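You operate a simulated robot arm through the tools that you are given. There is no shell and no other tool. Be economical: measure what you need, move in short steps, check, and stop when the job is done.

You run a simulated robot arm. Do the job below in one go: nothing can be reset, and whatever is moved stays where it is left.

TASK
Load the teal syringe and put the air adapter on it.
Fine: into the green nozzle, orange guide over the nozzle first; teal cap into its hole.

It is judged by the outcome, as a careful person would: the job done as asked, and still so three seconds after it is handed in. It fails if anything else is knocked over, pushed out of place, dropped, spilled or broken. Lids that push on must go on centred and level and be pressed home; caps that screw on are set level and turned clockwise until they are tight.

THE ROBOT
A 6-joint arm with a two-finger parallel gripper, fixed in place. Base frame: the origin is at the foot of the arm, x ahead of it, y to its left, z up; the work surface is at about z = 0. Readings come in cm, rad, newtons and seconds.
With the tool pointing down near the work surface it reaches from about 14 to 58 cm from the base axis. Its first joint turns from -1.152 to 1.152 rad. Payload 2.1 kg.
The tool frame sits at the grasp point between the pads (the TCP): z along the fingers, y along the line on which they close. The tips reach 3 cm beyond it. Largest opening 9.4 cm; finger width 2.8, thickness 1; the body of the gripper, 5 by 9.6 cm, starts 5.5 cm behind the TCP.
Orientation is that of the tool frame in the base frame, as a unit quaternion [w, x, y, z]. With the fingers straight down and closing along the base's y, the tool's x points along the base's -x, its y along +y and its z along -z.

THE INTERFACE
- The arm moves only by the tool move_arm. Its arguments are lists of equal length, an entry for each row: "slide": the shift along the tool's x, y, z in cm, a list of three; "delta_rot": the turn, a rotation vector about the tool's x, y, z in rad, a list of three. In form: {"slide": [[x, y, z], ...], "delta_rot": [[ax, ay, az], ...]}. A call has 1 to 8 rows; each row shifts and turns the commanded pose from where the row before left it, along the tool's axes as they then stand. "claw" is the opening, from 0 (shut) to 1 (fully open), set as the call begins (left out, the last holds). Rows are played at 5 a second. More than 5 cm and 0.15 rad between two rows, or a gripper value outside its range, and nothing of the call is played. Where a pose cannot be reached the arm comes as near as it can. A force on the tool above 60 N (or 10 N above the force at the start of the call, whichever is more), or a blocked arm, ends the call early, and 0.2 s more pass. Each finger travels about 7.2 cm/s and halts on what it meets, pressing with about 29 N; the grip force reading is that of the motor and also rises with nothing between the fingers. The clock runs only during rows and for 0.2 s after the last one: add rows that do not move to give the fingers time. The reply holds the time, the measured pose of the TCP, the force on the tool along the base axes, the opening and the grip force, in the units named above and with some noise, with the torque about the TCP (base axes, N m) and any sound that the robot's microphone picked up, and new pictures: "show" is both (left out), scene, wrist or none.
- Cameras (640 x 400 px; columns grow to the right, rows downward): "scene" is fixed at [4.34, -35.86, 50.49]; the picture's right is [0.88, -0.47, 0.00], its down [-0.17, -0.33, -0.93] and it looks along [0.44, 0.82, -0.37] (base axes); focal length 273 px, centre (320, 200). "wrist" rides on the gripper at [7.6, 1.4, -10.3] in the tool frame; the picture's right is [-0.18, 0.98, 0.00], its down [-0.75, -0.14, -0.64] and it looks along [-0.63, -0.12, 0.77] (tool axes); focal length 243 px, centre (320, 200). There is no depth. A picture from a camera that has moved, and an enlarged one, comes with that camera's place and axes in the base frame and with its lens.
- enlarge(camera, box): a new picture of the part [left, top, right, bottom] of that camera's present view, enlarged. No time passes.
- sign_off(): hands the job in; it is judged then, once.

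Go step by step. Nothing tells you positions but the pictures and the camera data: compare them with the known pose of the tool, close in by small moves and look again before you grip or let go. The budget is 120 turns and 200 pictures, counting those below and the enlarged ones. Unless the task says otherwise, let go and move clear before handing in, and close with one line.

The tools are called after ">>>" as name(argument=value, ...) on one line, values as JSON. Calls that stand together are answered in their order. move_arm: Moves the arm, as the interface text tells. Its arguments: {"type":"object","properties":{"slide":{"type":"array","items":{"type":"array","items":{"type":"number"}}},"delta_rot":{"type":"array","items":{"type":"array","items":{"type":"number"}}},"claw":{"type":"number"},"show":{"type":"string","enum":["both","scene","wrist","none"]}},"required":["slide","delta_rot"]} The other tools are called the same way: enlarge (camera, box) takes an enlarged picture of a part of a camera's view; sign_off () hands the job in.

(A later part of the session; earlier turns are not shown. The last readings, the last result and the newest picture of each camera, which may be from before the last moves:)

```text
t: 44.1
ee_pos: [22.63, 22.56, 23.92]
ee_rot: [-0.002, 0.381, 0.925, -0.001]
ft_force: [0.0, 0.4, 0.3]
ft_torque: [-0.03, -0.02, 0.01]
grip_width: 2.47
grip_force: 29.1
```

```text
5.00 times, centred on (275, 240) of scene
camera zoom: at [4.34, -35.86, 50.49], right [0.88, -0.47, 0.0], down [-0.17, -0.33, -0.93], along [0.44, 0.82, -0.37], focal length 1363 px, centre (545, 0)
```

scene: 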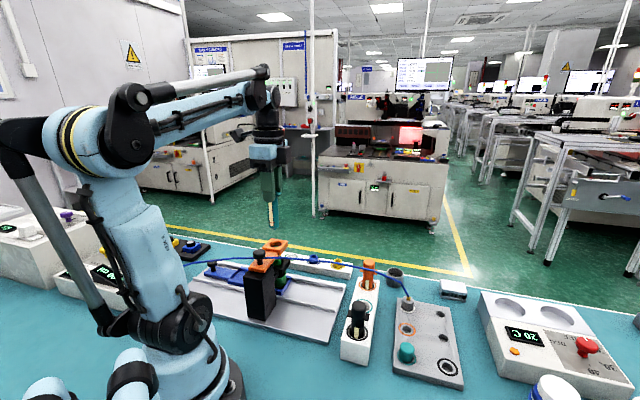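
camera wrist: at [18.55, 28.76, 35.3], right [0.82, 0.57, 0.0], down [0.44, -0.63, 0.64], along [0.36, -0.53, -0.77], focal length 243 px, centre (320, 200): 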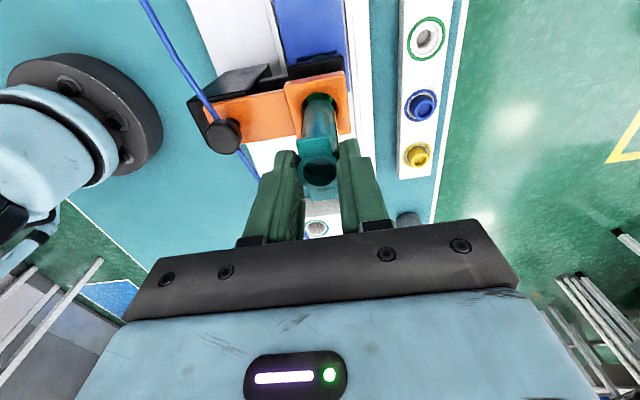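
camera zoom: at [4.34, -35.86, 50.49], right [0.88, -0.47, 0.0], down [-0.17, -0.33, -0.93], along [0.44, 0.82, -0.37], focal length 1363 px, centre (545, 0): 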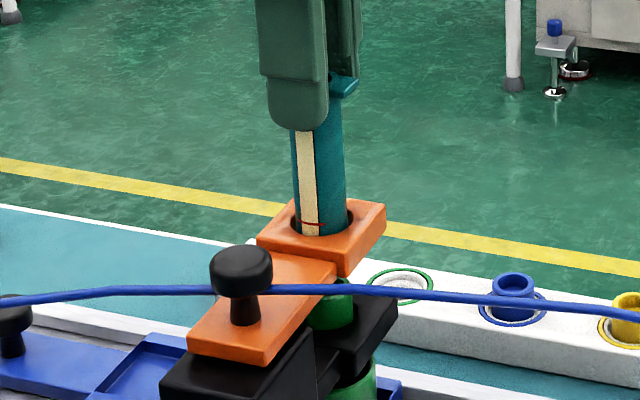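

It's in the guide. Nudge +y 0.1 and continue down.

>>> move_arm(slide=[[0, 0.1, 0.3], [0, 0, 0.5], [0, 0, 0.5], [0, 0, 0.5], [0, 0, 0]], delta_rot=[[0, 0, 0], [0, 0, 0], [0, 0, 0], [0, 0, 0], [0, 0, 0]], show="none")

>>> enlarge(camera="scene", box=[245, 200, 305, 280])

>>> enlarge(camera="wrist", box=[260, 60, 380, 180])

```text
t: 45.3
ee_pos: [22.7, 22.68, 21.96]
ee_rot: [-0.002, 0.381, 0.925, -0.002]
ft_force: [0.4, 0.3, -0.6]
ft_torque: [-0.04, 0.01, -0.03]
grip_width: 2.44
grip_force: 28.5
```

```text
5.00 times, centred on (275, 240) of scene
camera zoom: at [4.34, -35.86, 50.49], right [0.88, -0.47, 0.0], down [-0.17, -0.33, -0.93], along [0.44, 0.82, -0.37], focal length 1363 px, centre (545, 0)
```

zoom: 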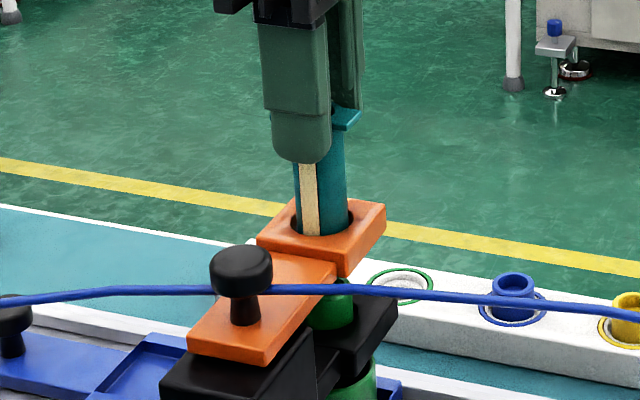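

```text
3.33 times, centred on (320, 120) of wrist
camera zoom: at [18.46, 28.87, 32.3], right [0.82, 0.57, 0.0], down [0.44, -0.63, 0.64], along [0.36, -0.53, -0.77], focal length 809 px, centre (320, 467)
```

zoom: 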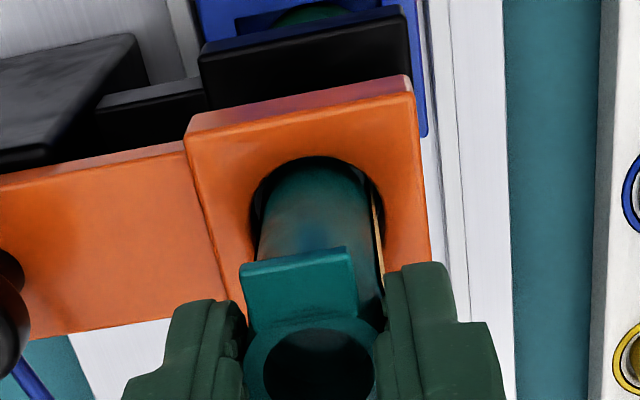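

>>> move_arm(slide=[[0, 0, 0.5], [0, 0, 0.5], [0, 0, 0.4], [0, 0, 0.4], [0, 0, 0]], delta_rot=[[0, 0, 0], [0, 0, 0], [0, 0, 0], [0, 0, 0], [0, 0, 0]], show="none")

>>> enlarge(camera="scene", box=[245, 210, 305, 290])

>>> enlarge(camera="wrist", box=[260, 60, 380, 180])

```text
t: 46.5
ee_pos: [22.82, 22.63, 20.3]
ee_rot: [-0.001, 0.381, 0.925, -0.001]
ft_force: [-1.3, -0.5, 21.7]
ft_torque: [-0.05, 0.11, 0.01]
grip_width: 2.48
grip_force: 29.5
```

```text
5.00 times, centred on (275, 250) of scene
camera zoom: at [4.33, -35.86, 50.48], right [0.88, -0.47, 0.0], down [-0.17, -0.33, -0.93], along [0.44, 0.82, -0.37], focal length 1363 px, centre (545, -50)
```

zoom: 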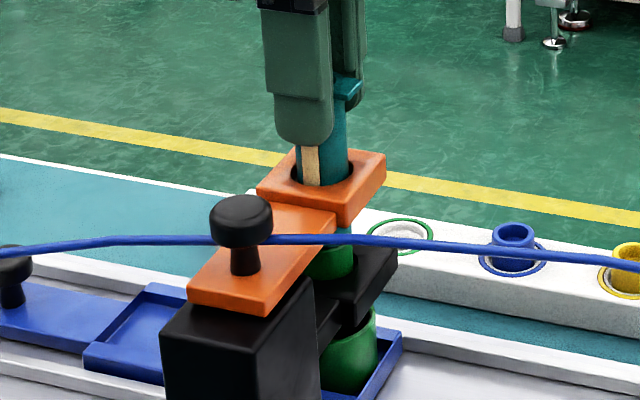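

```text
3.33 times, centred on (320, 120) of wrist
camera zoom: at [18.47, 28.87, 30.53], right [0.82, 0.57, 0.0], down [0.44, -0.63, 0.64], along [0.36, -0.53, -0.77], focal length 809 px, centre (320, 467)
```

zoom: 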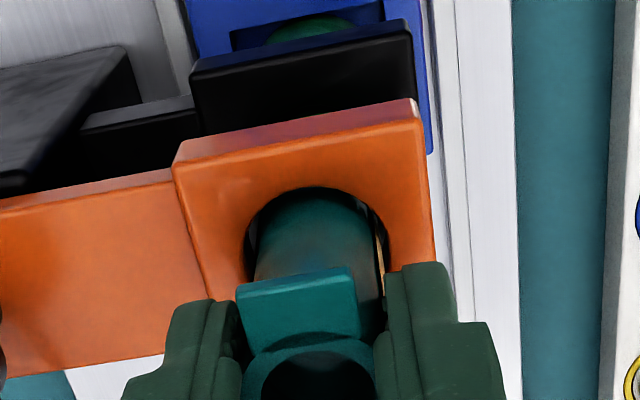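

Contact at 22 N. Look closely at the nozzle junction.

>>> enlarge(camera="scene", box=[262, 238, 292, 268])

>>> enlarge(camera="wrist", box=[290, 100, 360, 170])

```text
13.33 times, centred on (277, 253) of scene
camera zoom: at [4.33, -35.86, 50.48], right [0.88, -0.47, 0.0], down [-0.17, -0.33, -0.93], along [0.44, 0.82, -0.37], focal length 3635 px, centre (893, -507)
```

zoom: 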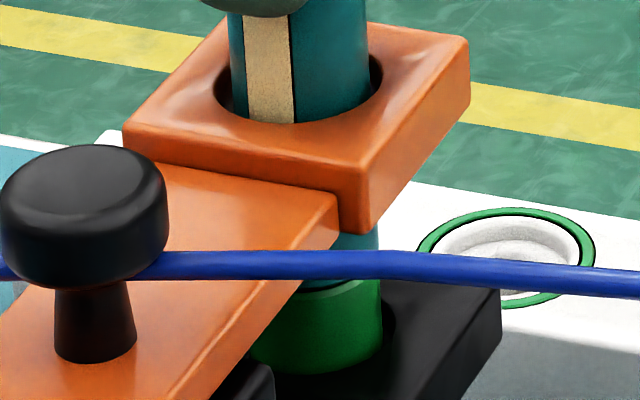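

```text
5.71 times, centred on (325, 135) of wrist
camera zoom: at [18.47, 28.87, 30.53], right [0.82, 0.57, 0.0], down [0.44, -0.63, 0.64], along [0.36, -0.53, -0.77], focal length 1386 px, centre (291, 571)
```

zoom: 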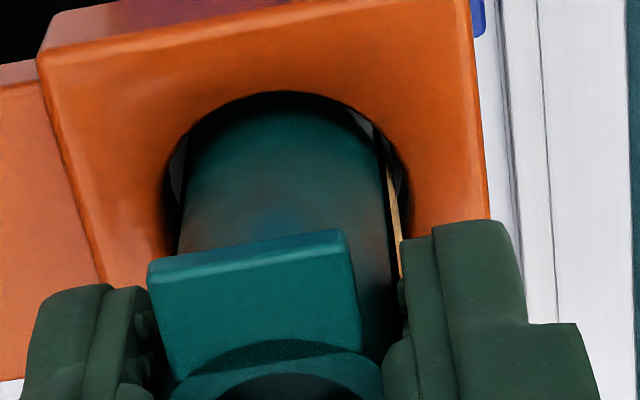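

>>> move_arm(slide=[[0, 0, 0.2], [0, 0, 0.2], [0, 0, 0]], delta_rot=[[0, 0, 0], [0, 0, 0], [0, 0, 0]], show="none")

>>> enlarge(camera="scene", box=[262, 238, 292, 268])

>>> enlarge(camera="wrist", box=[260, 60, 380, 180])

```text
t: 47.1
ee_pos: [22.83, 22.68, 20.11]
ee_rot: [-0.001, 0.381, 0.925, -0.003]
ft_force: [-0.1, -1.0, 17.4]
ft_torque: [0.01, 0.09, -0.03]
grip_width: 2.49
grip_force: 29.1
stopped in row 2: the force on the tool passed its limit at 65 N (the readings are from after the stop); the commanded pose is now the measured one
```

```text
13.33 times, centred on (277, 253) of scene
camera zoom: at [4.33, -35.86, 50.48], right [0.88, -0.47, 0.0], down [-0.17, -0.33, -0.93], along [0.44, 0.82, -0.37], focal length 3635 px, centre (893, -507)
```

zoom: 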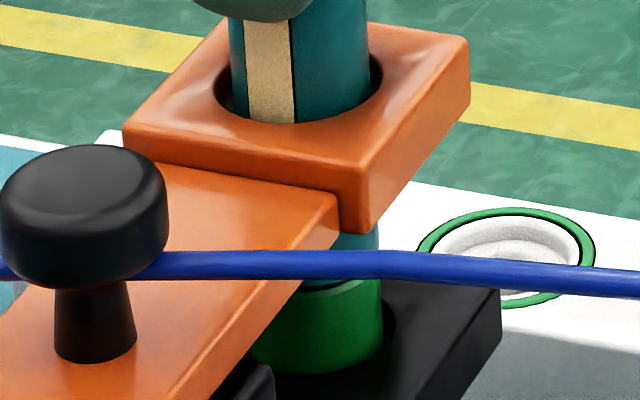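

```text
3.33 times, centred on (320, 120) of wrist
camera zoom: at [18.49, 28.9, 30.41], right [0.82, 0.57, -0.01], down [0.44, -0.63, 0.64], along [0.36, -0.53, -0.77], focal length 809 px, centre (320, 467)
```

zoom: 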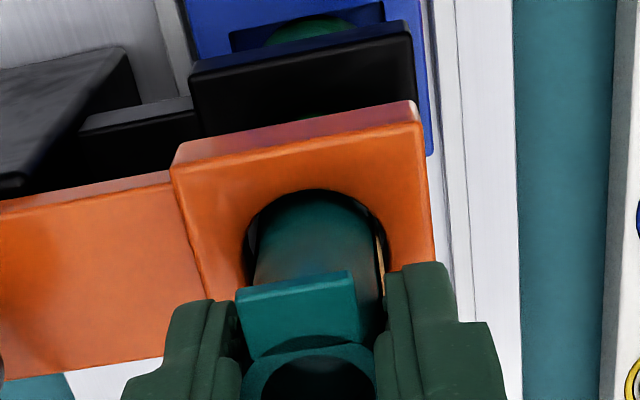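

The syringe stopped advancing at ~60 N and slipped slightly in the grip: seated or sitting on the rim. Release and inspect from the side.

>>> move_arm(slide=[[0, 0, 0], [0, 0, 0], [0, 0, -3], [0, 0, -4], [0, 0, -2]], delta_rot=[[0, 0, 0], [0, 0, 0], [0, 0, 0], [0, 0, 0], [0, 0, 0]], claw=0.6, show="wrist")

>>> enlarge(camera="scene", box=[230, 200, 310, 290])

>>> enlarge(camera="wrist", box=[250, 60, 400, 210])

```text
t: 48.3
ee_pos: [22.86, 22.65, 29.1]
ee_rot: [-0.001, 0.381, 0.924, -0.002]
ft_force: [-0.9, -0.6, 0.5]
ft_torque: [0.0, 0.03, 0.0]
grip_width: 5.6
grip_force: 0.0
camera wrist: at [18.52, 28.97, 39.45], right [0.82, 0.57, -0.01], down [0.44, -0.63, 0.64], along [0.36, -0.53, -0.77], focal length 243 px, centre (320, 200)
```

wrist: 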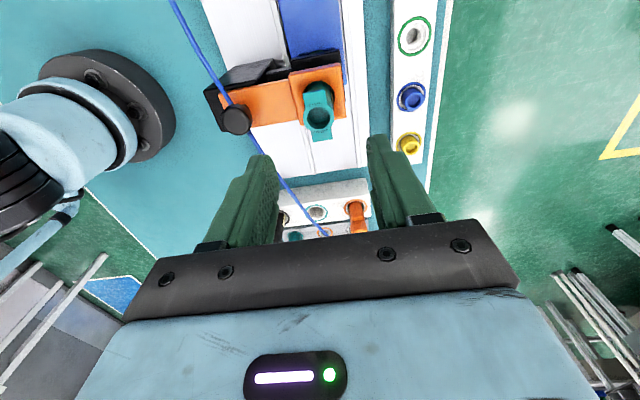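

```text
4.44 times, centred on (270, 245) of scene
camera zoom: at [4.34, -35.86, 50.49], right [0.88, -0.47, 0.0], down [-0.17, -0.33, -0.93], along [0.44, 0.82, -0.37], focal length 1212 px, centre (542, 0)
```

zoom: 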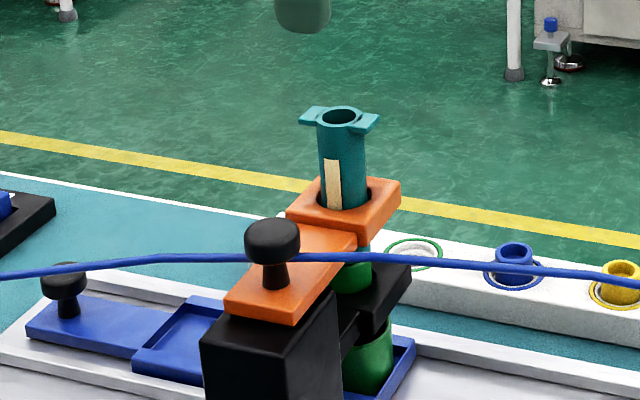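

```text
2.67 times, centred on (325, 135) of wrist
camera zoom: at [18.52, 28.97, 39.45], right [0.82, 0.57, -0.01], down [0.44, -0.63, 0.64], along [0.36, -0.53, -0.77], focal length 647 px, centre (307, 373)
```

zoom: 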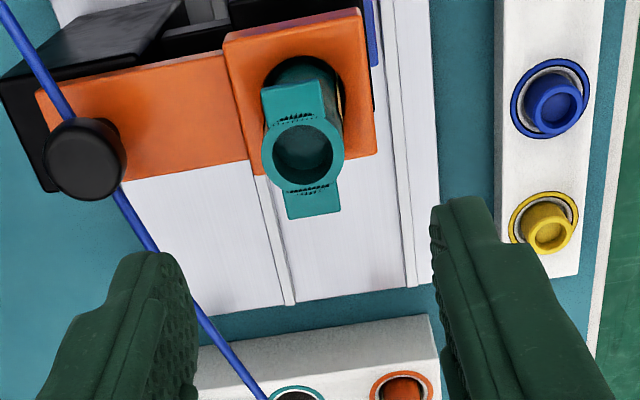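

The syringe stands vertical. I'll look at the nozzle joint from the side through the open fingers.

>>> move_arm(slide=[[3.5, 0, 0], [3.5, 0, 0], [3.4, 0, 0], [0, 0, 4.5], [0, 0, 4.5], [0, 0, 4]], delta_rot=[[0, 0, 0], [0, 0, 0], [0, 0, 0], [0, 0, 0], [0, 0, 0], [0, 0, 0]], claw=0.75, show="none")

>>> move_arm(slide=[[0, 0, 0], [0, 0, 0], [0, 0, 0]], delta_rot=[[0, -0.15, 0], [0, -0.15, 0], [0, -0.15, 0]], show="wrist")

>>> enlarge(camera="wrist", box=[260, 60, 400, 220])

```text
t: 49.7
ee_pos: [15.42, 29.9, 16.02]
ee_rot: [-0.003, 0.381, 0.925, -0.001]
ft_force: [0.6, -0.7, 0.1]
ft_torque: [0.04, 0.01, 0.03]
grip_width: 7.02
grip_force: 0.0
```

```text
t: 50.5
ee_pos: [20.58, 27.59, 15.89]
ee_rot: [0.171, 0.371, 0.91, -0.075]
ft_force: [-4.5, 3.0, -1.6]
ft_torque: [0.1, 0.16, -0.22]
grip_width: 7.12
grip_force: 0.5
out of reach, approached as far as the arm can: row 1, 2, 3
stopped in row 3: the force on the tool passed its limit at 94 N (the readings are from after the stop); the commanded pose is now the measured one
camera wrist: at [14.01, 36.19, 22.7], right [0.81, 0.58, 0.06], down [0.24, -0.42, 0.87], along [0.53, -0.7, -0.48], focal length 243 px, centre (320, 200)
```

wrist: 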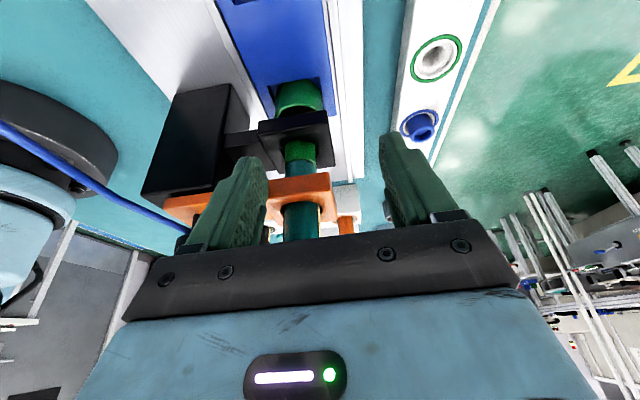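

```text
2.50 times, centred on (330, 140) of wrist
camera zoom: at [14.01, 36.19, 22.7], right [0.81, 0.58, 0.06], down [0.24, -0.42, 0.87], along [0.53, -0.7, -0.48], focal length 606 px, centre (295, 350)
```

zoom: 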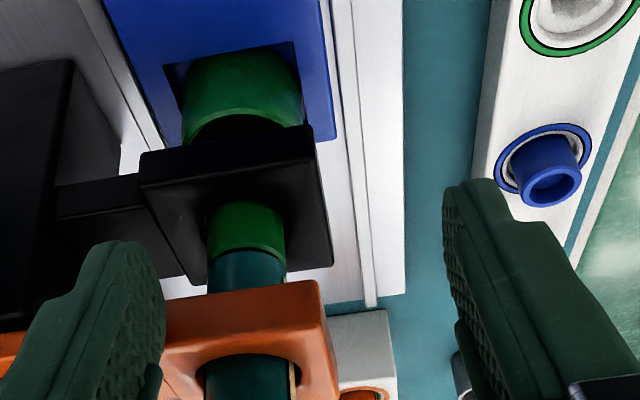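

From the side the barrel sits flush and coaxial on the green nozzle: seated. But the move was disturbed (out of reach, contact); I check the scene before moving.

>>> move_arm(slide=[[0, 0, 0]], delta_rot=[[0, 0, 0]], show="both")

>>> enlarge(camera="scene", box=[190, 160, 330, 310])

```text
t: 50.9
ee_pos: [20.61, 27.57, 15.88]
ee_rot: [0.171, 0.372, 0.909, -0.076]
ft_force: [-6.2, 4.2, -1.1]
ft_torque: [0.1, 0.17, -0.37]
grip_width: 7.14
grip_force: 0.8
camera wrist: at [14.01, 36.19, 22.69], right [0.81, 0.58, 0.06], down [0.24, -0.42, 0.87], along [0.53, -0.7, -0.48], focal length 243 px, centre (320, 200)
```

scene: 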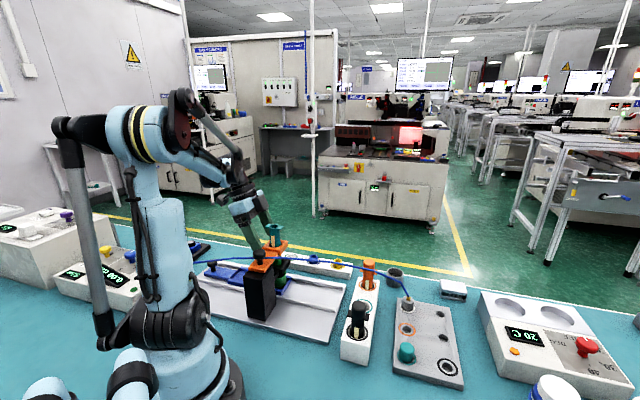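
wrist: 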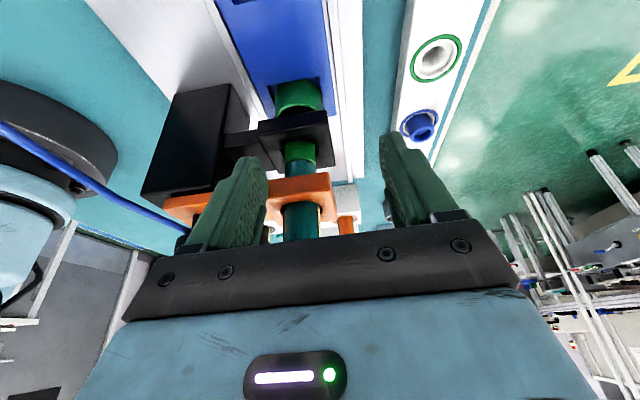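

```text
2.67 times, centred on (260, 235) of scene
camera zoom: at [4.34, -35.86, 50.49], right [0.88, -0.47, 0.0], down [-0.17, -0.33, -0.93], along [0.44, 0.82, -0.37], focal length 727 px, centre (480, 107)
```

zoom: 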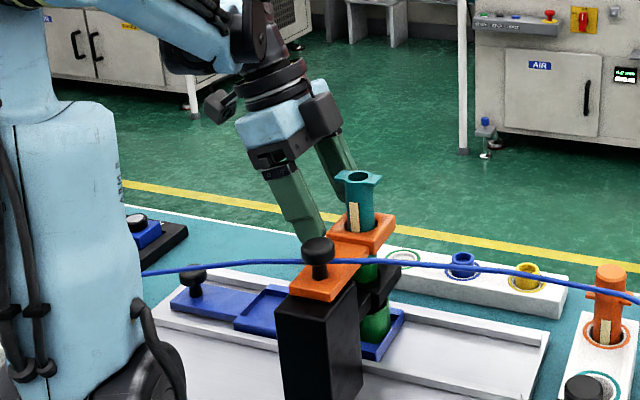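

A finger leans on the guide plate; nothing appears displaced. Back straight off outward and up, then straighten the tool.

>>> move_arm(slide=[[1.0, 0, -0.4], [1.6, 0, -0.8], [1.6, 0, -2.5], [0, 0, -4], [-1, 0, -3], [0, 0, 0]], delta_rot=[[0, 0, 0], [0, 0, 0], [0, 0, 0], [0, 0, 0], [0, 0.15, 0], [0, 0.15, 0]], show="both")

>>> enlarge(camera="scene", box=[190, 190, 330, 310])

```text
t: 52.3
ee_pos: [21.57, 28.81, 24.5]
ee_rot: [0.033, 0.378, 0.925, -0.019]
ft_force: [-0.1, -1.0, 0.3]
ft_torque: [0.01, 0.0, -0.01]
grip_width: 7.04
grip_force: 0.2
out of reach, approached as far as the arm can: row 1, 2, 3, 4
camera wrist: at [16.73, 35.55, 34.21], right [0.82, 0.57, 0.0], down [0.41, -0.59, 0.7], along [0.4, -0.57, -0.72], focal length 243 px, centre (320, 200)
```

scene: 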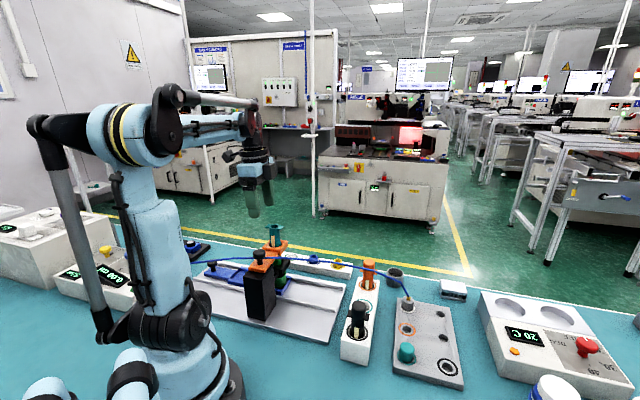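
wrist: 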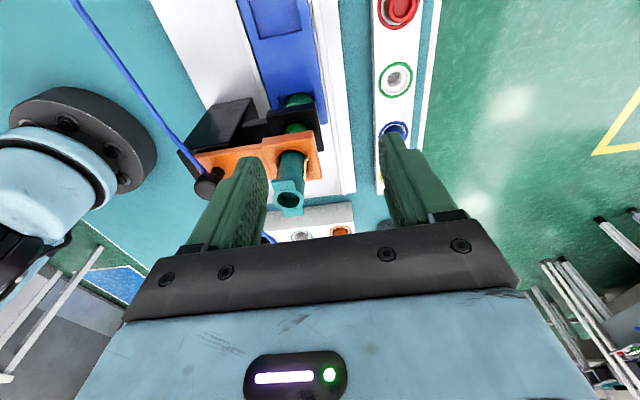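

```text
3.33 times, centred on (260, 250) of scene
camera zoom: at [4.34, -35.86, 50.49], right [0.88, -0.47, 0.0], down [-0.17, -0.33, -0.93], along [0.44, 0.82, -0.37], focal length 909 px, centre (520, 33)
```

zoom: 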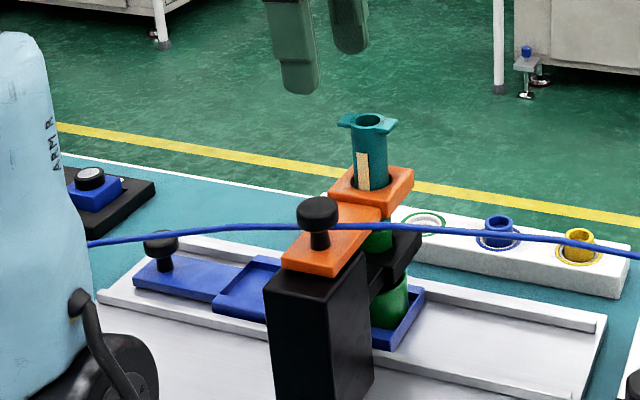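

All intact. Level the tool, raise, and travel to the air adapter at about (47.4, 0.3).

>>> move_arm(slide=[[0, 0, 0], [0, 0, -4]], delta_rot=[[0, 0.076, 0], [0, 0, 0]], claw=0.6, show="none")

>>> move_arm(slide=[[-4.8, -0.26, 0], [-4.8, -0.26, 0], [-4.8, -0.26, 0], [-4.8, -0.26, 0], [-4.8, -0.26, 0], [-4.8, -0.26, 0], [-4.8, -0.26, 0]], delta_rot=[[0, 0, 0], [0, 0, 0], [0, 0, 0], [0, 0, 0], [0, 0, 0], [0, 0, 0], [0, 0, 0]], show="wrist")

>>> enlarge(camera="wrist", box=[220, 60, 420, 230])

```text
t: 52.9
ee_pos: [21.71, 28.73, 28.45]
ee_rot: [-0.002, 0.379, 0.925, -0.005]
ft_force: [-0.1, 0.1, 0.3]
ft_torque: [0.0, 0.03, 0.01]
grip_width: 5.65
grip_force: 0.1
```

```text
t: 54.5
ee_pos: [44.37, 4.04, 28.39]
ee_rot: [-0.001, 0.379, 0.926, -0.004]
ft_force: [0.4, 0.6, 0.1]
ft_torque: [-0.01, 0.0, 0.0]
grip_width: 5.61
grip_force: 0.0
camera wrist: at [40.09, 10.28, 38.7], right [0.82, 0.57, -0.01], down [0.44, -0.62, 0.64], along [0.36, -0.53, -0.77], focal length 243 px, centre (320, 200)
```

wrist: 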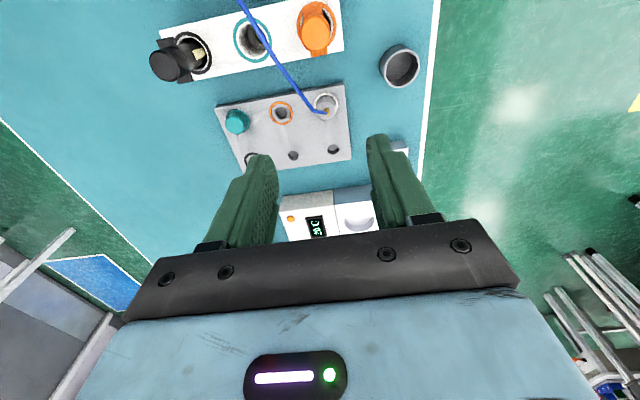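

```text
2.35 times, centred on (320, 145) of wrist
camera zoom: at [40.09, 10.28, 38.7], right [0.82, 0.57, -0.01], down [0.44, -0.62, 0.64], along [0.36, -0.53, -0.77], focal length 571 px, centre (320, 329)
```

zoom: 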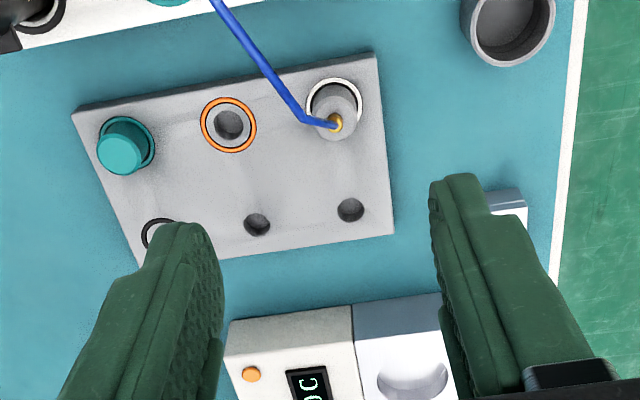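

>>> move_arm(slide=[[-4.9, -0.15, 0], [0, 0, 4.5], [0, 0, 4.5], [0, 0, 4.5], [0, 0, 3.5], [0, 0, 0]], delta_rot=[[0, 0, 0], [0, 0, 0], [0, 0, 0], [0, 0, 0], [0, 0, 0], [0, 0, 0]], show="wrist")

>>> enlarge(camera="wrist", box=[220, 60, 420, 230])

>>> enlarge(camera="scene", box=[370, 230, 450, 330])

```text
t: 55.9
ee_pos: [47.64, 0.29, 11.45]
ee_rot: [-0.002, 0.379, 0.925, -0.004]
ft_force: [0.1, -0.2, -0.1]
ft_torque: [-0.02, 0.0, -0.04]
grip_width: 5.65
grip_force: 0.0
camera wrist: at [43.31, 6.56, 21.65], right [0.82, 0.57, -0.01], down [0.44, -0.62, 0.64], along [0.36, -0.53, -0.77], focal length 243 px, centre (320, 200)
```

wrist: 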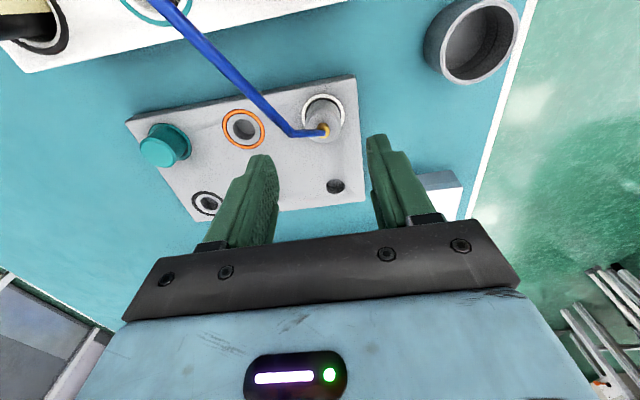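

```text
2.35 times, centred on (320, 145) of wrist
camera zoom: at [43.31, 6.56, 21.65], right [0.82, 0.57, -0.01], down [0.44, -0.62, 0.64], along [0.36, -0.53, -0.77], focal length 571 px, centre (320, 329)
```

zoom: 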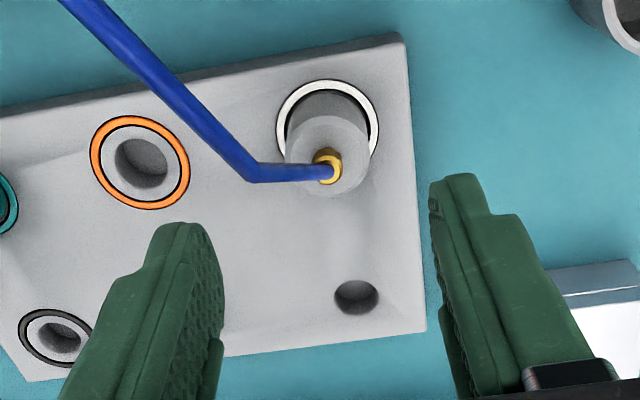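

```text
4.00 times, centred on (410, 280) of scene
camera zoom: at [4.34, -35.86, 50.49], right [0.88, -0.47, 0.0], down [-0.17, -0.33, -0.93], along [0.44, 0.82, -0.37], focal length 1091 px, centre (-40, -120)
```

zoom: 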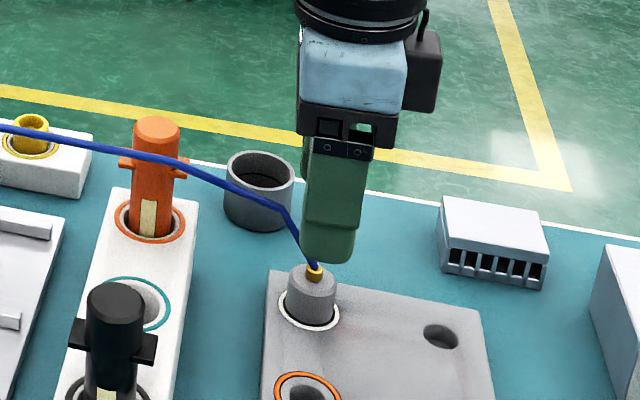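

>>> move_arm(slide=[[0.22, 0.36, 0], [0, 0, 2.5], [0, 0, 2], [0, 0, 0]], delta_rot=[[0, 0, 0], [0, 0, 0], [0, 0, 0], [0, 0, 0]], show="none")

>>> enlarge(camera="wrist", box=[240, 80, 400, 230])

>>> enlarge(camera="scene", box=[380, 260, 440, 330])

```text
t: 56.9
ee_pos: [47.66, 0.44, 6.92]
ee_rot: [-0.002, 0.379, 0.925, -0.004]
ft_force: [-1.0, 0.0, -0.4]
ft_torque: [-0.01, 0.0, 0.0]
grip_width: 5.64
grip_force: 0.1
```

```text
2.67 times, centred on (320, 155) of wrist
camera zoom: at [43.36, 6.9, 17.29], right [0.82, 0.57, -0.01], down [0.44, -0.62, 0.64], along [0.36, -0.53, -0.77], focal length 647 px, centre (320, 320)
```

zoom: 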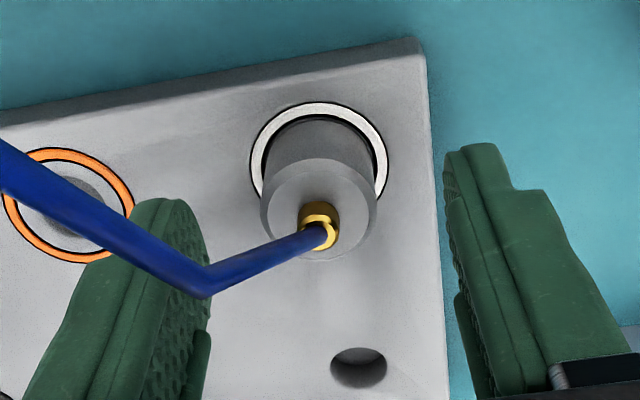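

```text
5.71 times, centred on (410, 295) of scene
camera zoom: at [4.34, -35.86, 50.49], right [0.88, -0.47, 0.0], down [-0.17, -0.33, -0.93], along [0.44, 0.82, -0.37], focal length 1558 px, centre (-194, -343)
```

zoom: 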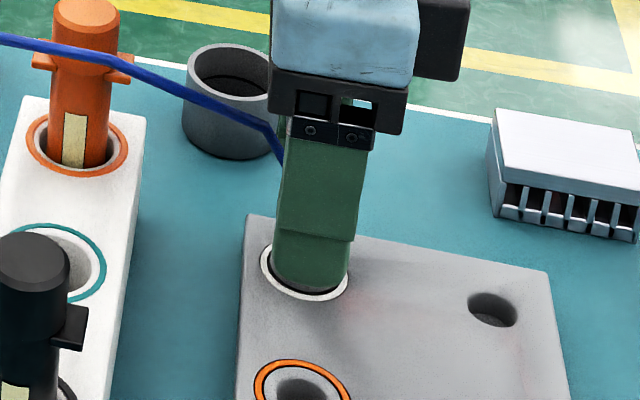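

>>> move_arm(slide=[[0, 0.05, 1], [0, 0, 0.9], [0, 0, 0]], delta_rot=[[0, 0, 0], [0, 0, 0], [0, 0, 0]], show="none")

>>> move_arm(slide=[[0, 0, 0], [0, 0, 0], [0, 0, 0]], delta_rot=[[0, 0, 0], [0, 0, 0], [0, 0, 0]], claw=0.1, show="none")

>>> move_arm(slide=[[0, 0, -0.5], [0, 0, -1], [0, 0, -2], [0, 0, -3], [0, 0, 0]], delta_rot=[[0, 0, 0], [0, 0, 0], [0, 0, 0], [0, 0, 0], [0, 0, 0]], show="wrist")

>>> enlarge(camera="scene", box=[370, 220, 450, 330])

>>> enlarge(camera="wrist", box=[250, 80, 390, 220])

```text
t: 57.7
ee_pos: [47.88, 0.58, 5.14]
ee_rot: [-0.002, 0.379, 0.926, -0.004]
ft_force: [-0.4, 0.1, -0.6]
ft_torque: [-0.01, -0.02, 0.0]
grip_width: 5.63
grip_force: 0.1
```

```text
t: 58.5
ee_pos: [47.65, 0.55, 5.21]
ee_rot: [-0.001, 0.379, 0.925, -0.003]
ft_force: [-0.6, -0.6, -0.1]
ft_torque: [0.01, -0.04, -0.02]
grip_width: 2.64
grip_force: 28.8
```

```text
t: 59.7
ee_pos: [47.84, 0.58, 11.68]
ee_rot: [-0.003, 0.379, 0.926, -0.004]
ft_force: [-0.1, 0.2, -1.3]
ft_torque: [-0.02, 0.0, -0.01]
grip_width: 2.65
grip_force: 28.7
camera wrist: at [43.38, 6.95, 21.97], right [0.82, 0.57, -0.01], down [0.44, -0.62, 0.64], along [0.36, -0.53, -0.77], focal length 243 px, centre (320, 200)
```

wrist: 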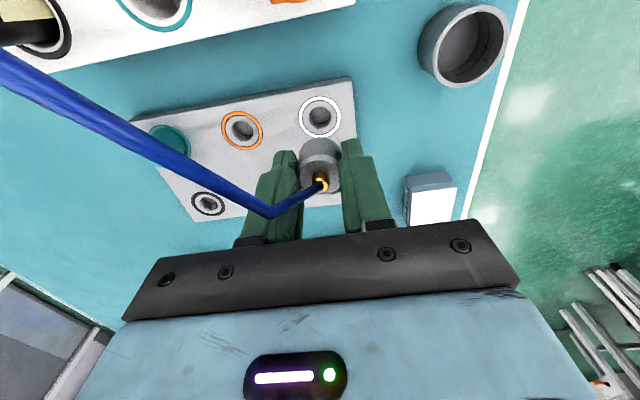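

```text
3.64 times, centred on (410, 275) of scene
camera zoom: at [4.34, -35.86, 50.49], right [0.88, -0.47, 0.0], down [-0.17, -0.33, -0.93], along [0.44, 0.82, -0.37], focal length 992 px, centre (-7, -73)
```

zoom: 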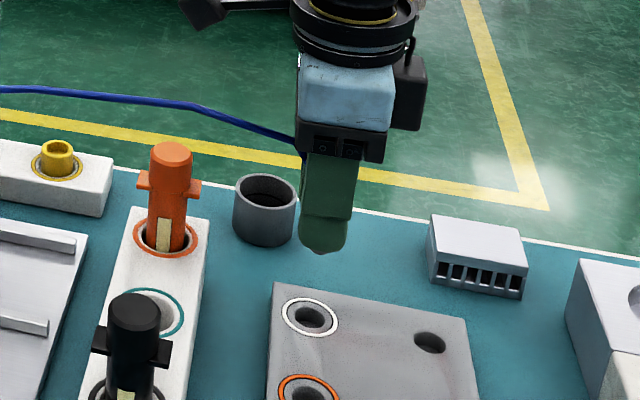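

```text
2.86 times, centred on (320, 150) of wrist
camera zoom: at [43.38, 6.95, 21.97], right [0.82, 0.57, -0.01], down [0.44, -0.62, 0.64], along [0.36, -0.53, -0.77], focal length 693 px, centre (320, 343)
```

zoom: 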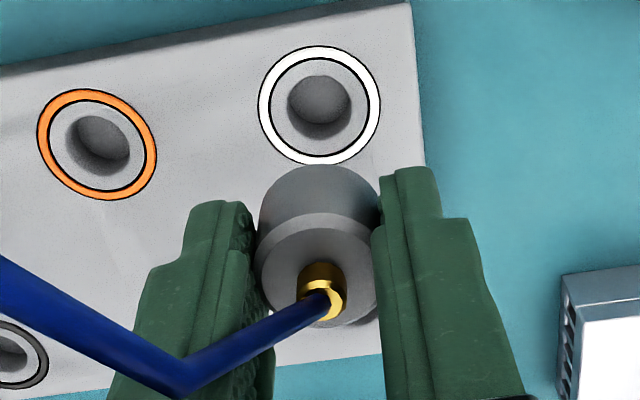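

Adapter gripped and free. Level, raise, and carry it over the syringe at ~(22.85, 22.6).

>>> move_arm(slide=[[0, 0, -4.5], [0, 0, -4.5], [0, 0, -4.5], [0, 0, -4.3]], delta_rot=[[-0.0096, -0.0026, 0], [0, 0, 0], [0, 0, 0], [0, 0, 0]], show="none")

>>> move_arm(slide=[[4.75, -0.25, 0], [4.75, -0.25, 0], [4.75, -0.25, 0], [4.75, -0.25, 0], [4.75, -0.25, 0], [4.75, -0.25, 0], [4.7, -0.25, 0], [0, 0, 0]], delta_rot=[[0, 0, 0], [0, 0, 0], [0, 0, 0], [0, 0, 0], [0, 0, 0], [0, 0, 0], [0, 0, 0], [0, 0, 0]], show="wrist")

>>> enlarge(camera="wrist", box=[250, 60, 390, 200])

>>> enlarge(camera="scene", box=[220, 160, 320, 290])

```text
t: 60.7
ee_pos: [47.59, 0.67, 29.48]
ee_rot: [0.001, 0.379, 0.925, 0.0]
ft_force: [-0.6, -0.4, -0.9]
ft_torque: [0.0, 0.01, -0.02]
grip_width: 2.63
grip_force: 29.1
```

```text
t: 62.5
ee_pos: [22.61, 22.69, 29.28]
ee_rot: [0.001, 0.379, 0.925, -0.001]
ft_force: [-0.2, 0.1, -1.1]
ft_torque: [-0.02, 0.03, -0.01]
grip_width: 2.66
grip_force: 28.7
camera wrist: at [18.22, 29.03, 39.55], right [0.82, 0.57, 0.0], down [0.44, -0.63, 0.64], along [0.37, -0.53, -0.76], focal length 243 px, centre (320, 200)
```

wrist: 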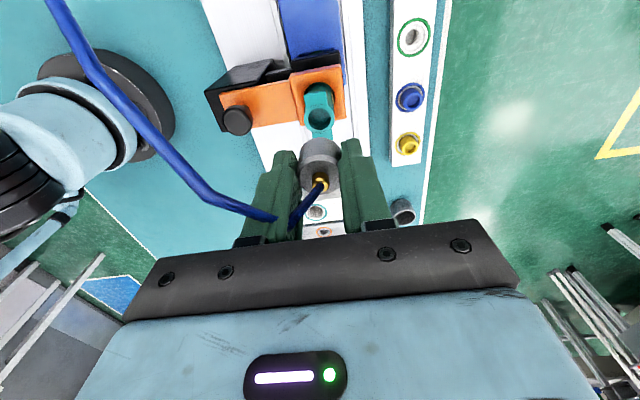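

```text
2.86 times, centred on (320, 130) of wrist
camera zoom: at [18.22, 29.03, 39.55], right [0.82, 0.57, 0.0], down [0.44, -0.63, 0.64], along [0.37, -0.53, -0.76], focal length 693 px, centre (320, 400)
```

zoom: 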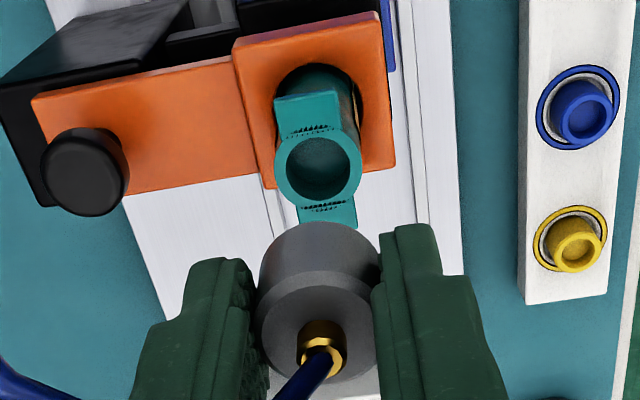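

```text
3.08 times, centred on (270, 225) of scene
camera zoom: at [4.34, -35.86, 50.49], right [0.88, -0.47, 0.0], down [-0.17, -0.33, -0.93], along [0.44, 0.82, -0.37], focal length 839 px, centre (474, 123)
```

zoom: 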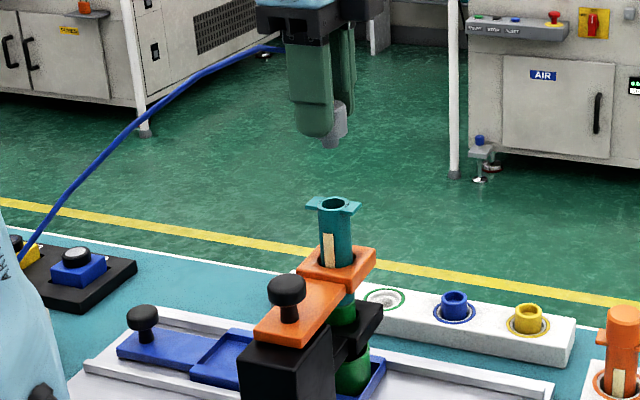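

>>> move_arm(slide=[[-0.2, 0.04, 0], [0, 0, 2], [0, 0, 2.2], [0, 0, 0]], delta_rot=[[0, 0, 0], [0, 0, 0], [0, 0, 0], [0, 0, 0]], show="none")

>>> enlarge(camera="wrist", box=[270, 90, 370, 190])

>>> enlarge(camera="scene", box=[240, 190, 310, 270])

```text
t: 63.5
ee_pos: [23.03, 22.54, 25.01]
ee_rot: [0.002, 0.379, 0.925, -0.001]
ft_force: [-0.4, 0.5, -0.4]
ft_torque: [0.0, 0.04, 0.0]
grip_width: 2.66
grip_force: 29.9
```

```text
4.00 times, centred on (320, 140) of wrist
camera zoom: at [18.56, 28.84, 35.31], right [0.82, 0.57, 0.0], down [0.44, -0.63, 0.64], along [0.37, -0.53, -0.76], focal length 970 px, centre (320, 440)
```

zoom: 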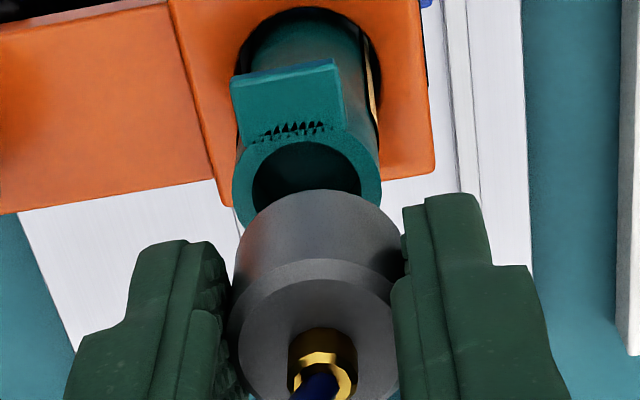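

```text
5.00 times, centred on (275, 230) of scene
camera zoom: at [4.34, -35.86, 50.49], right [0.88, -0.47, 0.0], down [-0.17, -0.33, -0.93], along [0.44, 0.82, -0.37], focal length 1363 px, centre (545, 50)
```

zoom: 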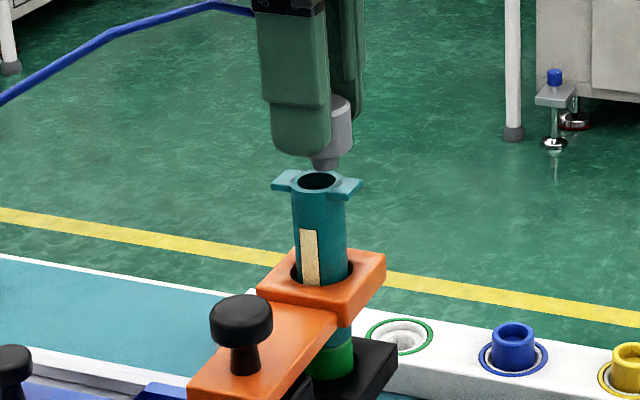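

>>> move_arm(slide=[[0.12, -0.12, 0], [0, 0, 0.5], [0, 0, 0]], delta_rot=[[0, 0, 0], [0, 0, 0], [0, 0, 0]], show="none")

>>> enlarge(camera="wrist", box=[270, 90, 370, 190])

>>> enlarge(camera="scene", box=[255, 205, 291, 245])

```text
t: 64.3
ee_pos: [22.9, 22.62, 24.63]
ee_rot: [0.002, 0.379, 0.925, 0.0]
ft_force: [0.9, -0.3, -0.4]
ft_torque: [0.0, 0.01, -0.02]
grip_width: 2.66
grip_force: 29.1
```

```text
4.00 times, centred on (320, 140) of wrist
camera zoom: at [18.39, 28.86, 34.92], right [0.82, 0.57, 0.0], down [0.44, -0.63, 0.64], along [0.37, -0.53, -0.76], focal length 970 px, centre (320, 440)
```

zoom: 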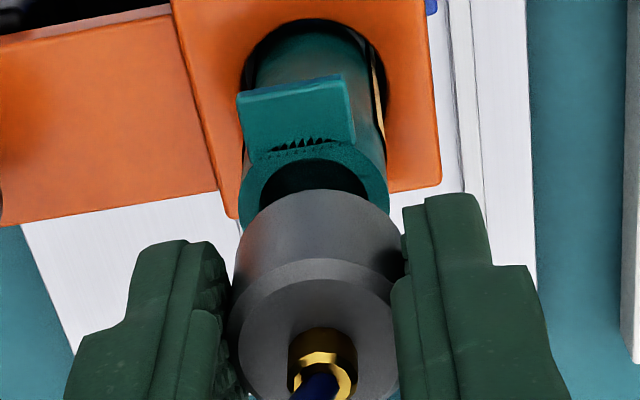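

```text
10.00 times, centred on (273, 225) of scene
camera zoom: at [4.34, -35.86, 50.49], right [0.88, -0.47, 0.0], down [-0.17, -0.33, -0.93], along [0.44, 0.82, -0.37], focal length 2726 px, centre (790, -50)
```

zoom: 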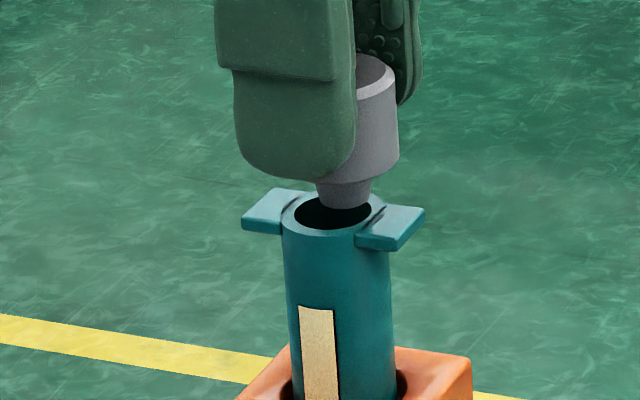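

The plug sits ~0.2 cm off along tool x; correct and lower into the barrel mouth.

>>> move_arm(slide=[[0.2, 0, 0], [0, 0, 0.3], [0, 0, 0]], delta_rot=[[0, 0, 0], [0, 0, 0], [0, 0, 0]], show="none")

>>> enlarge(camera="scene", box=[255, 205, 291, 245])

>>> enlarge(camera="wrist", box=[270, 90, 370, 190])

```text
t: 65.1
ee_pos: [22.63, 22.68, 24.33]
ee_rot: [0.002, 0.379, 0.926, -0.001]
ft_force: [-0.4, 0.3, -0.9]
ft_torque: [0.01, -0.03, 0.01]
grip_width: 2.65
grip_force: 28.2
```

```text
10.00 times, centred on (273, 225) of scene
camera zoom: at [4.34, -35.86, 50.49], right [0.88, -0.47, 0.0], down [-0.17, -0.33, -0.93], along [0.44, 0.82, -0.37], focal length 2726 px, centre (790, -50)
```

zoom: 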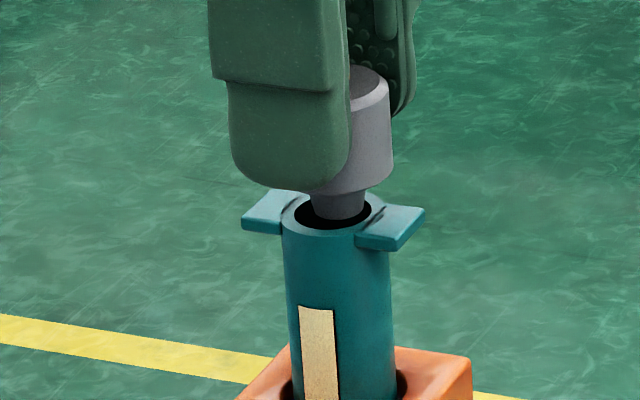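

```text
4.00 times, centred on (320, 140) of wrist
camera zoom: at [18.27, 29.0, 34.6], right [0.82, 0.57, 0.0], down [0.44, -0.63, 0.64], along [0.37, -0.53, -0.76], focal length 970 px, centre (320, 440)
```

zoom: 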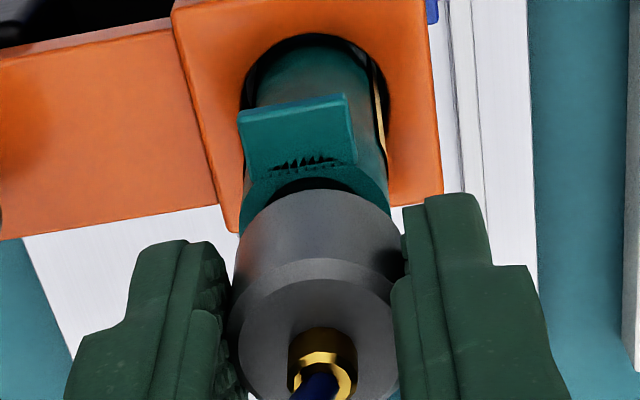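

>>> move_arm(slide=[[0.06, 0, 0.2], [0, 0, 0.3], [0, 0, 0.3], [0, 0, 0]], delta_rot=[[0, 0, 0], [0, 0, 0], [0, 0, 0], [0, 0, 0]], show="none")

>>> enlarge(camera="scene", box=[255, 205, 291, 245])

>>> enlarge(camera="wrist", box=[270, 90, 370, 190])

```text
t: 66.1
ee_pos: [22.59, 22.78, 23.52]
ee_rot: [0.001, 0.379, 0.925, -0.001]
ft_force: [-0.4, 0.0, -1.5]
ft_torque: [-0.02, 0.01, 0.0]
grip_width: 2.63
grip_force: 29.1
```

```text
10.00 times, centred on (273, 225) of scene
camera zoom: at [4.34, -35.86, 50.49], right [0.88, -0.47, 0.0], down [-0.17, -0.33, -0.93], along [0.44, 0.82, -0.37], focal length 2726 px, centre (790, -50)
```

zoom: 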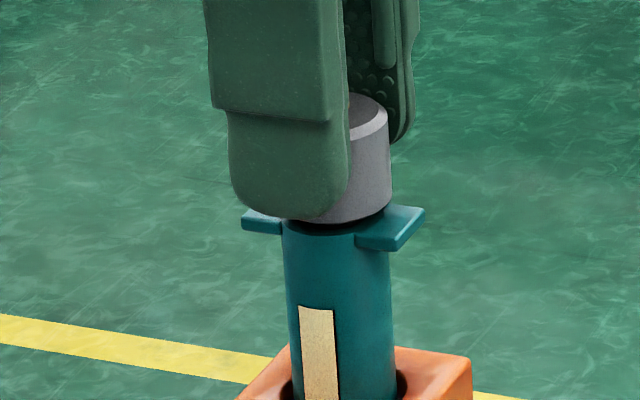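

```text
4.00 times, centred on (320, 140) of wrist
camera zoom: at [18.22, 29.05, 33.83], right [0.82, 0.57, 0.0], down [0.44, -0.63, 0.64], along [0.37, -0.53, -0.76], focal length 970 px, centre (320, 440)
```

zoom: 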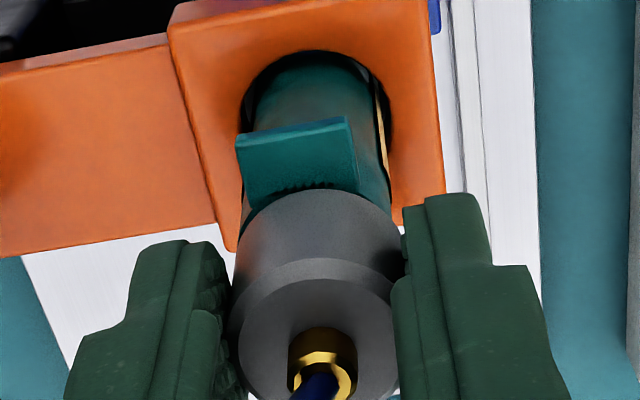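

The plug is in the barrel. Continue down to press home.

>>> move_arm(slide=[[0, 0, 0.2], [0, 0, 0.2], [0, 0, 0.15], [0, 0, 0]], delta_rot=[[0, 0, 0], [0, 0, 0], [0, 0, 0], [0, 0, 0]], show="none")

>>> enlarge(camera="scene", box=[255, 205, 291, 245])

```text
t: 67.1
ee_pos: [22.67, 22.77, 23.06]
ee_rot: [0.001, 0.379, 0.926, -0.001]
ft_force: [-0.9, -0.4, 13.4]
ft_torque: [-0.08, 0.07, -0.02]
grip_width: 2.64
grip_force: 29.0
```

```text
10.00 times, centred on (273, 225) of scene
camera zoom: at [4.33, -35.86, 50.48], right [0.88, -0.47, 0.0], down [-0.17, -0.33, -0.93], along [0.44, 0.82, -0.37], focal length 2726 px, centre (790, -50)
```

zoom: 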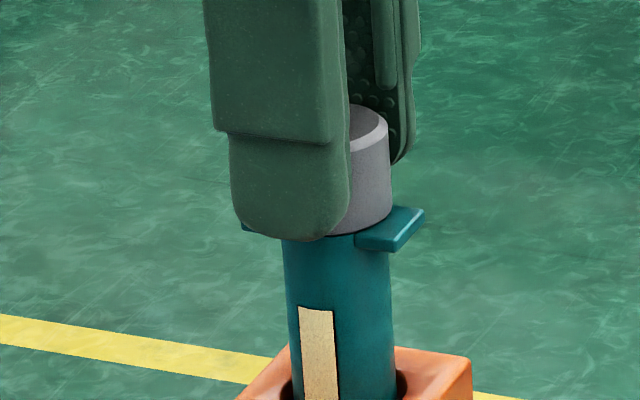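

>>> move_arm(slide=[[0, 0, 0.12], [0, 0, 0.12], [0, 0, 0]], delta_rot=[[0, 0, 0], [0, 0, 0], [0, 0, 0]], show="none")

>>> enlarge(camera="scene", box=[255, 205, 291, 245])

>>> enlarge(camera="wrist", box=[270, 90, 370, 190])

```text
t: 67.9
ee_pos: [22.58, 22.79, 22.72]
ee_rot: [0.001, 0.379, 0.926, -0.001]
ft_force: [1.0, -0.7, 10.3]
ft_torque: [-0.07, -0.11, 0.03]
grip_width: 2.65
grip_force: 29.0
```

```text
10.00 times, centred on (273, 225) of scene
camera zoom: at [4.33, -35.86, 50.49], right [0.88, -0.47, 0.0], down [-0.17, -0.33, -0.93], along [0.44, 0.82, -0.37], focal length 2726 px, centre (790, -50)
```

zoom: 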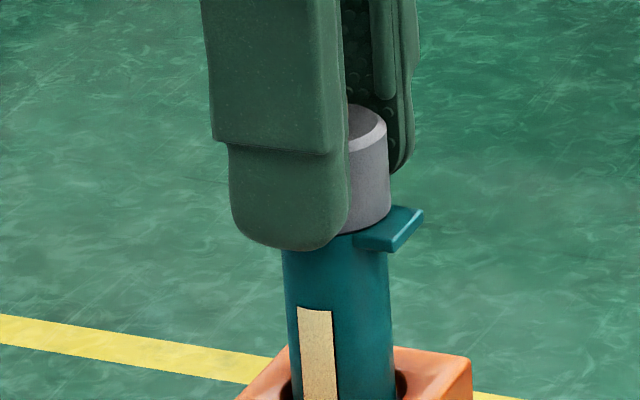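

```text
4.00 times, centred on (320, 140) of wrist
camera zoom: at [18.17, 29.07, 33.0], right [0.82, 0.57, 0.0], down [0.44, -0.63, 0.64], along [0.37, -0.53, -0.76], focal length 970 px, centre (320, 440)
```

zoom: 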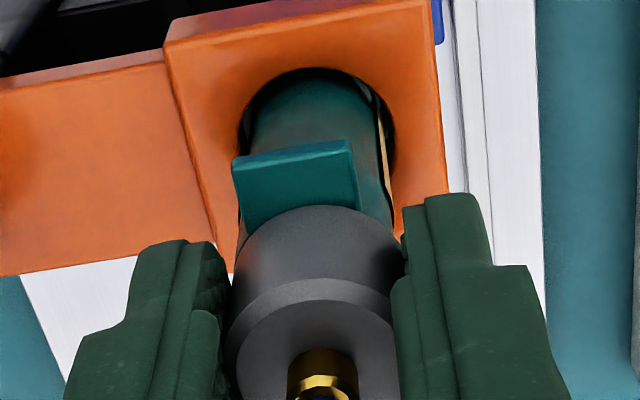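

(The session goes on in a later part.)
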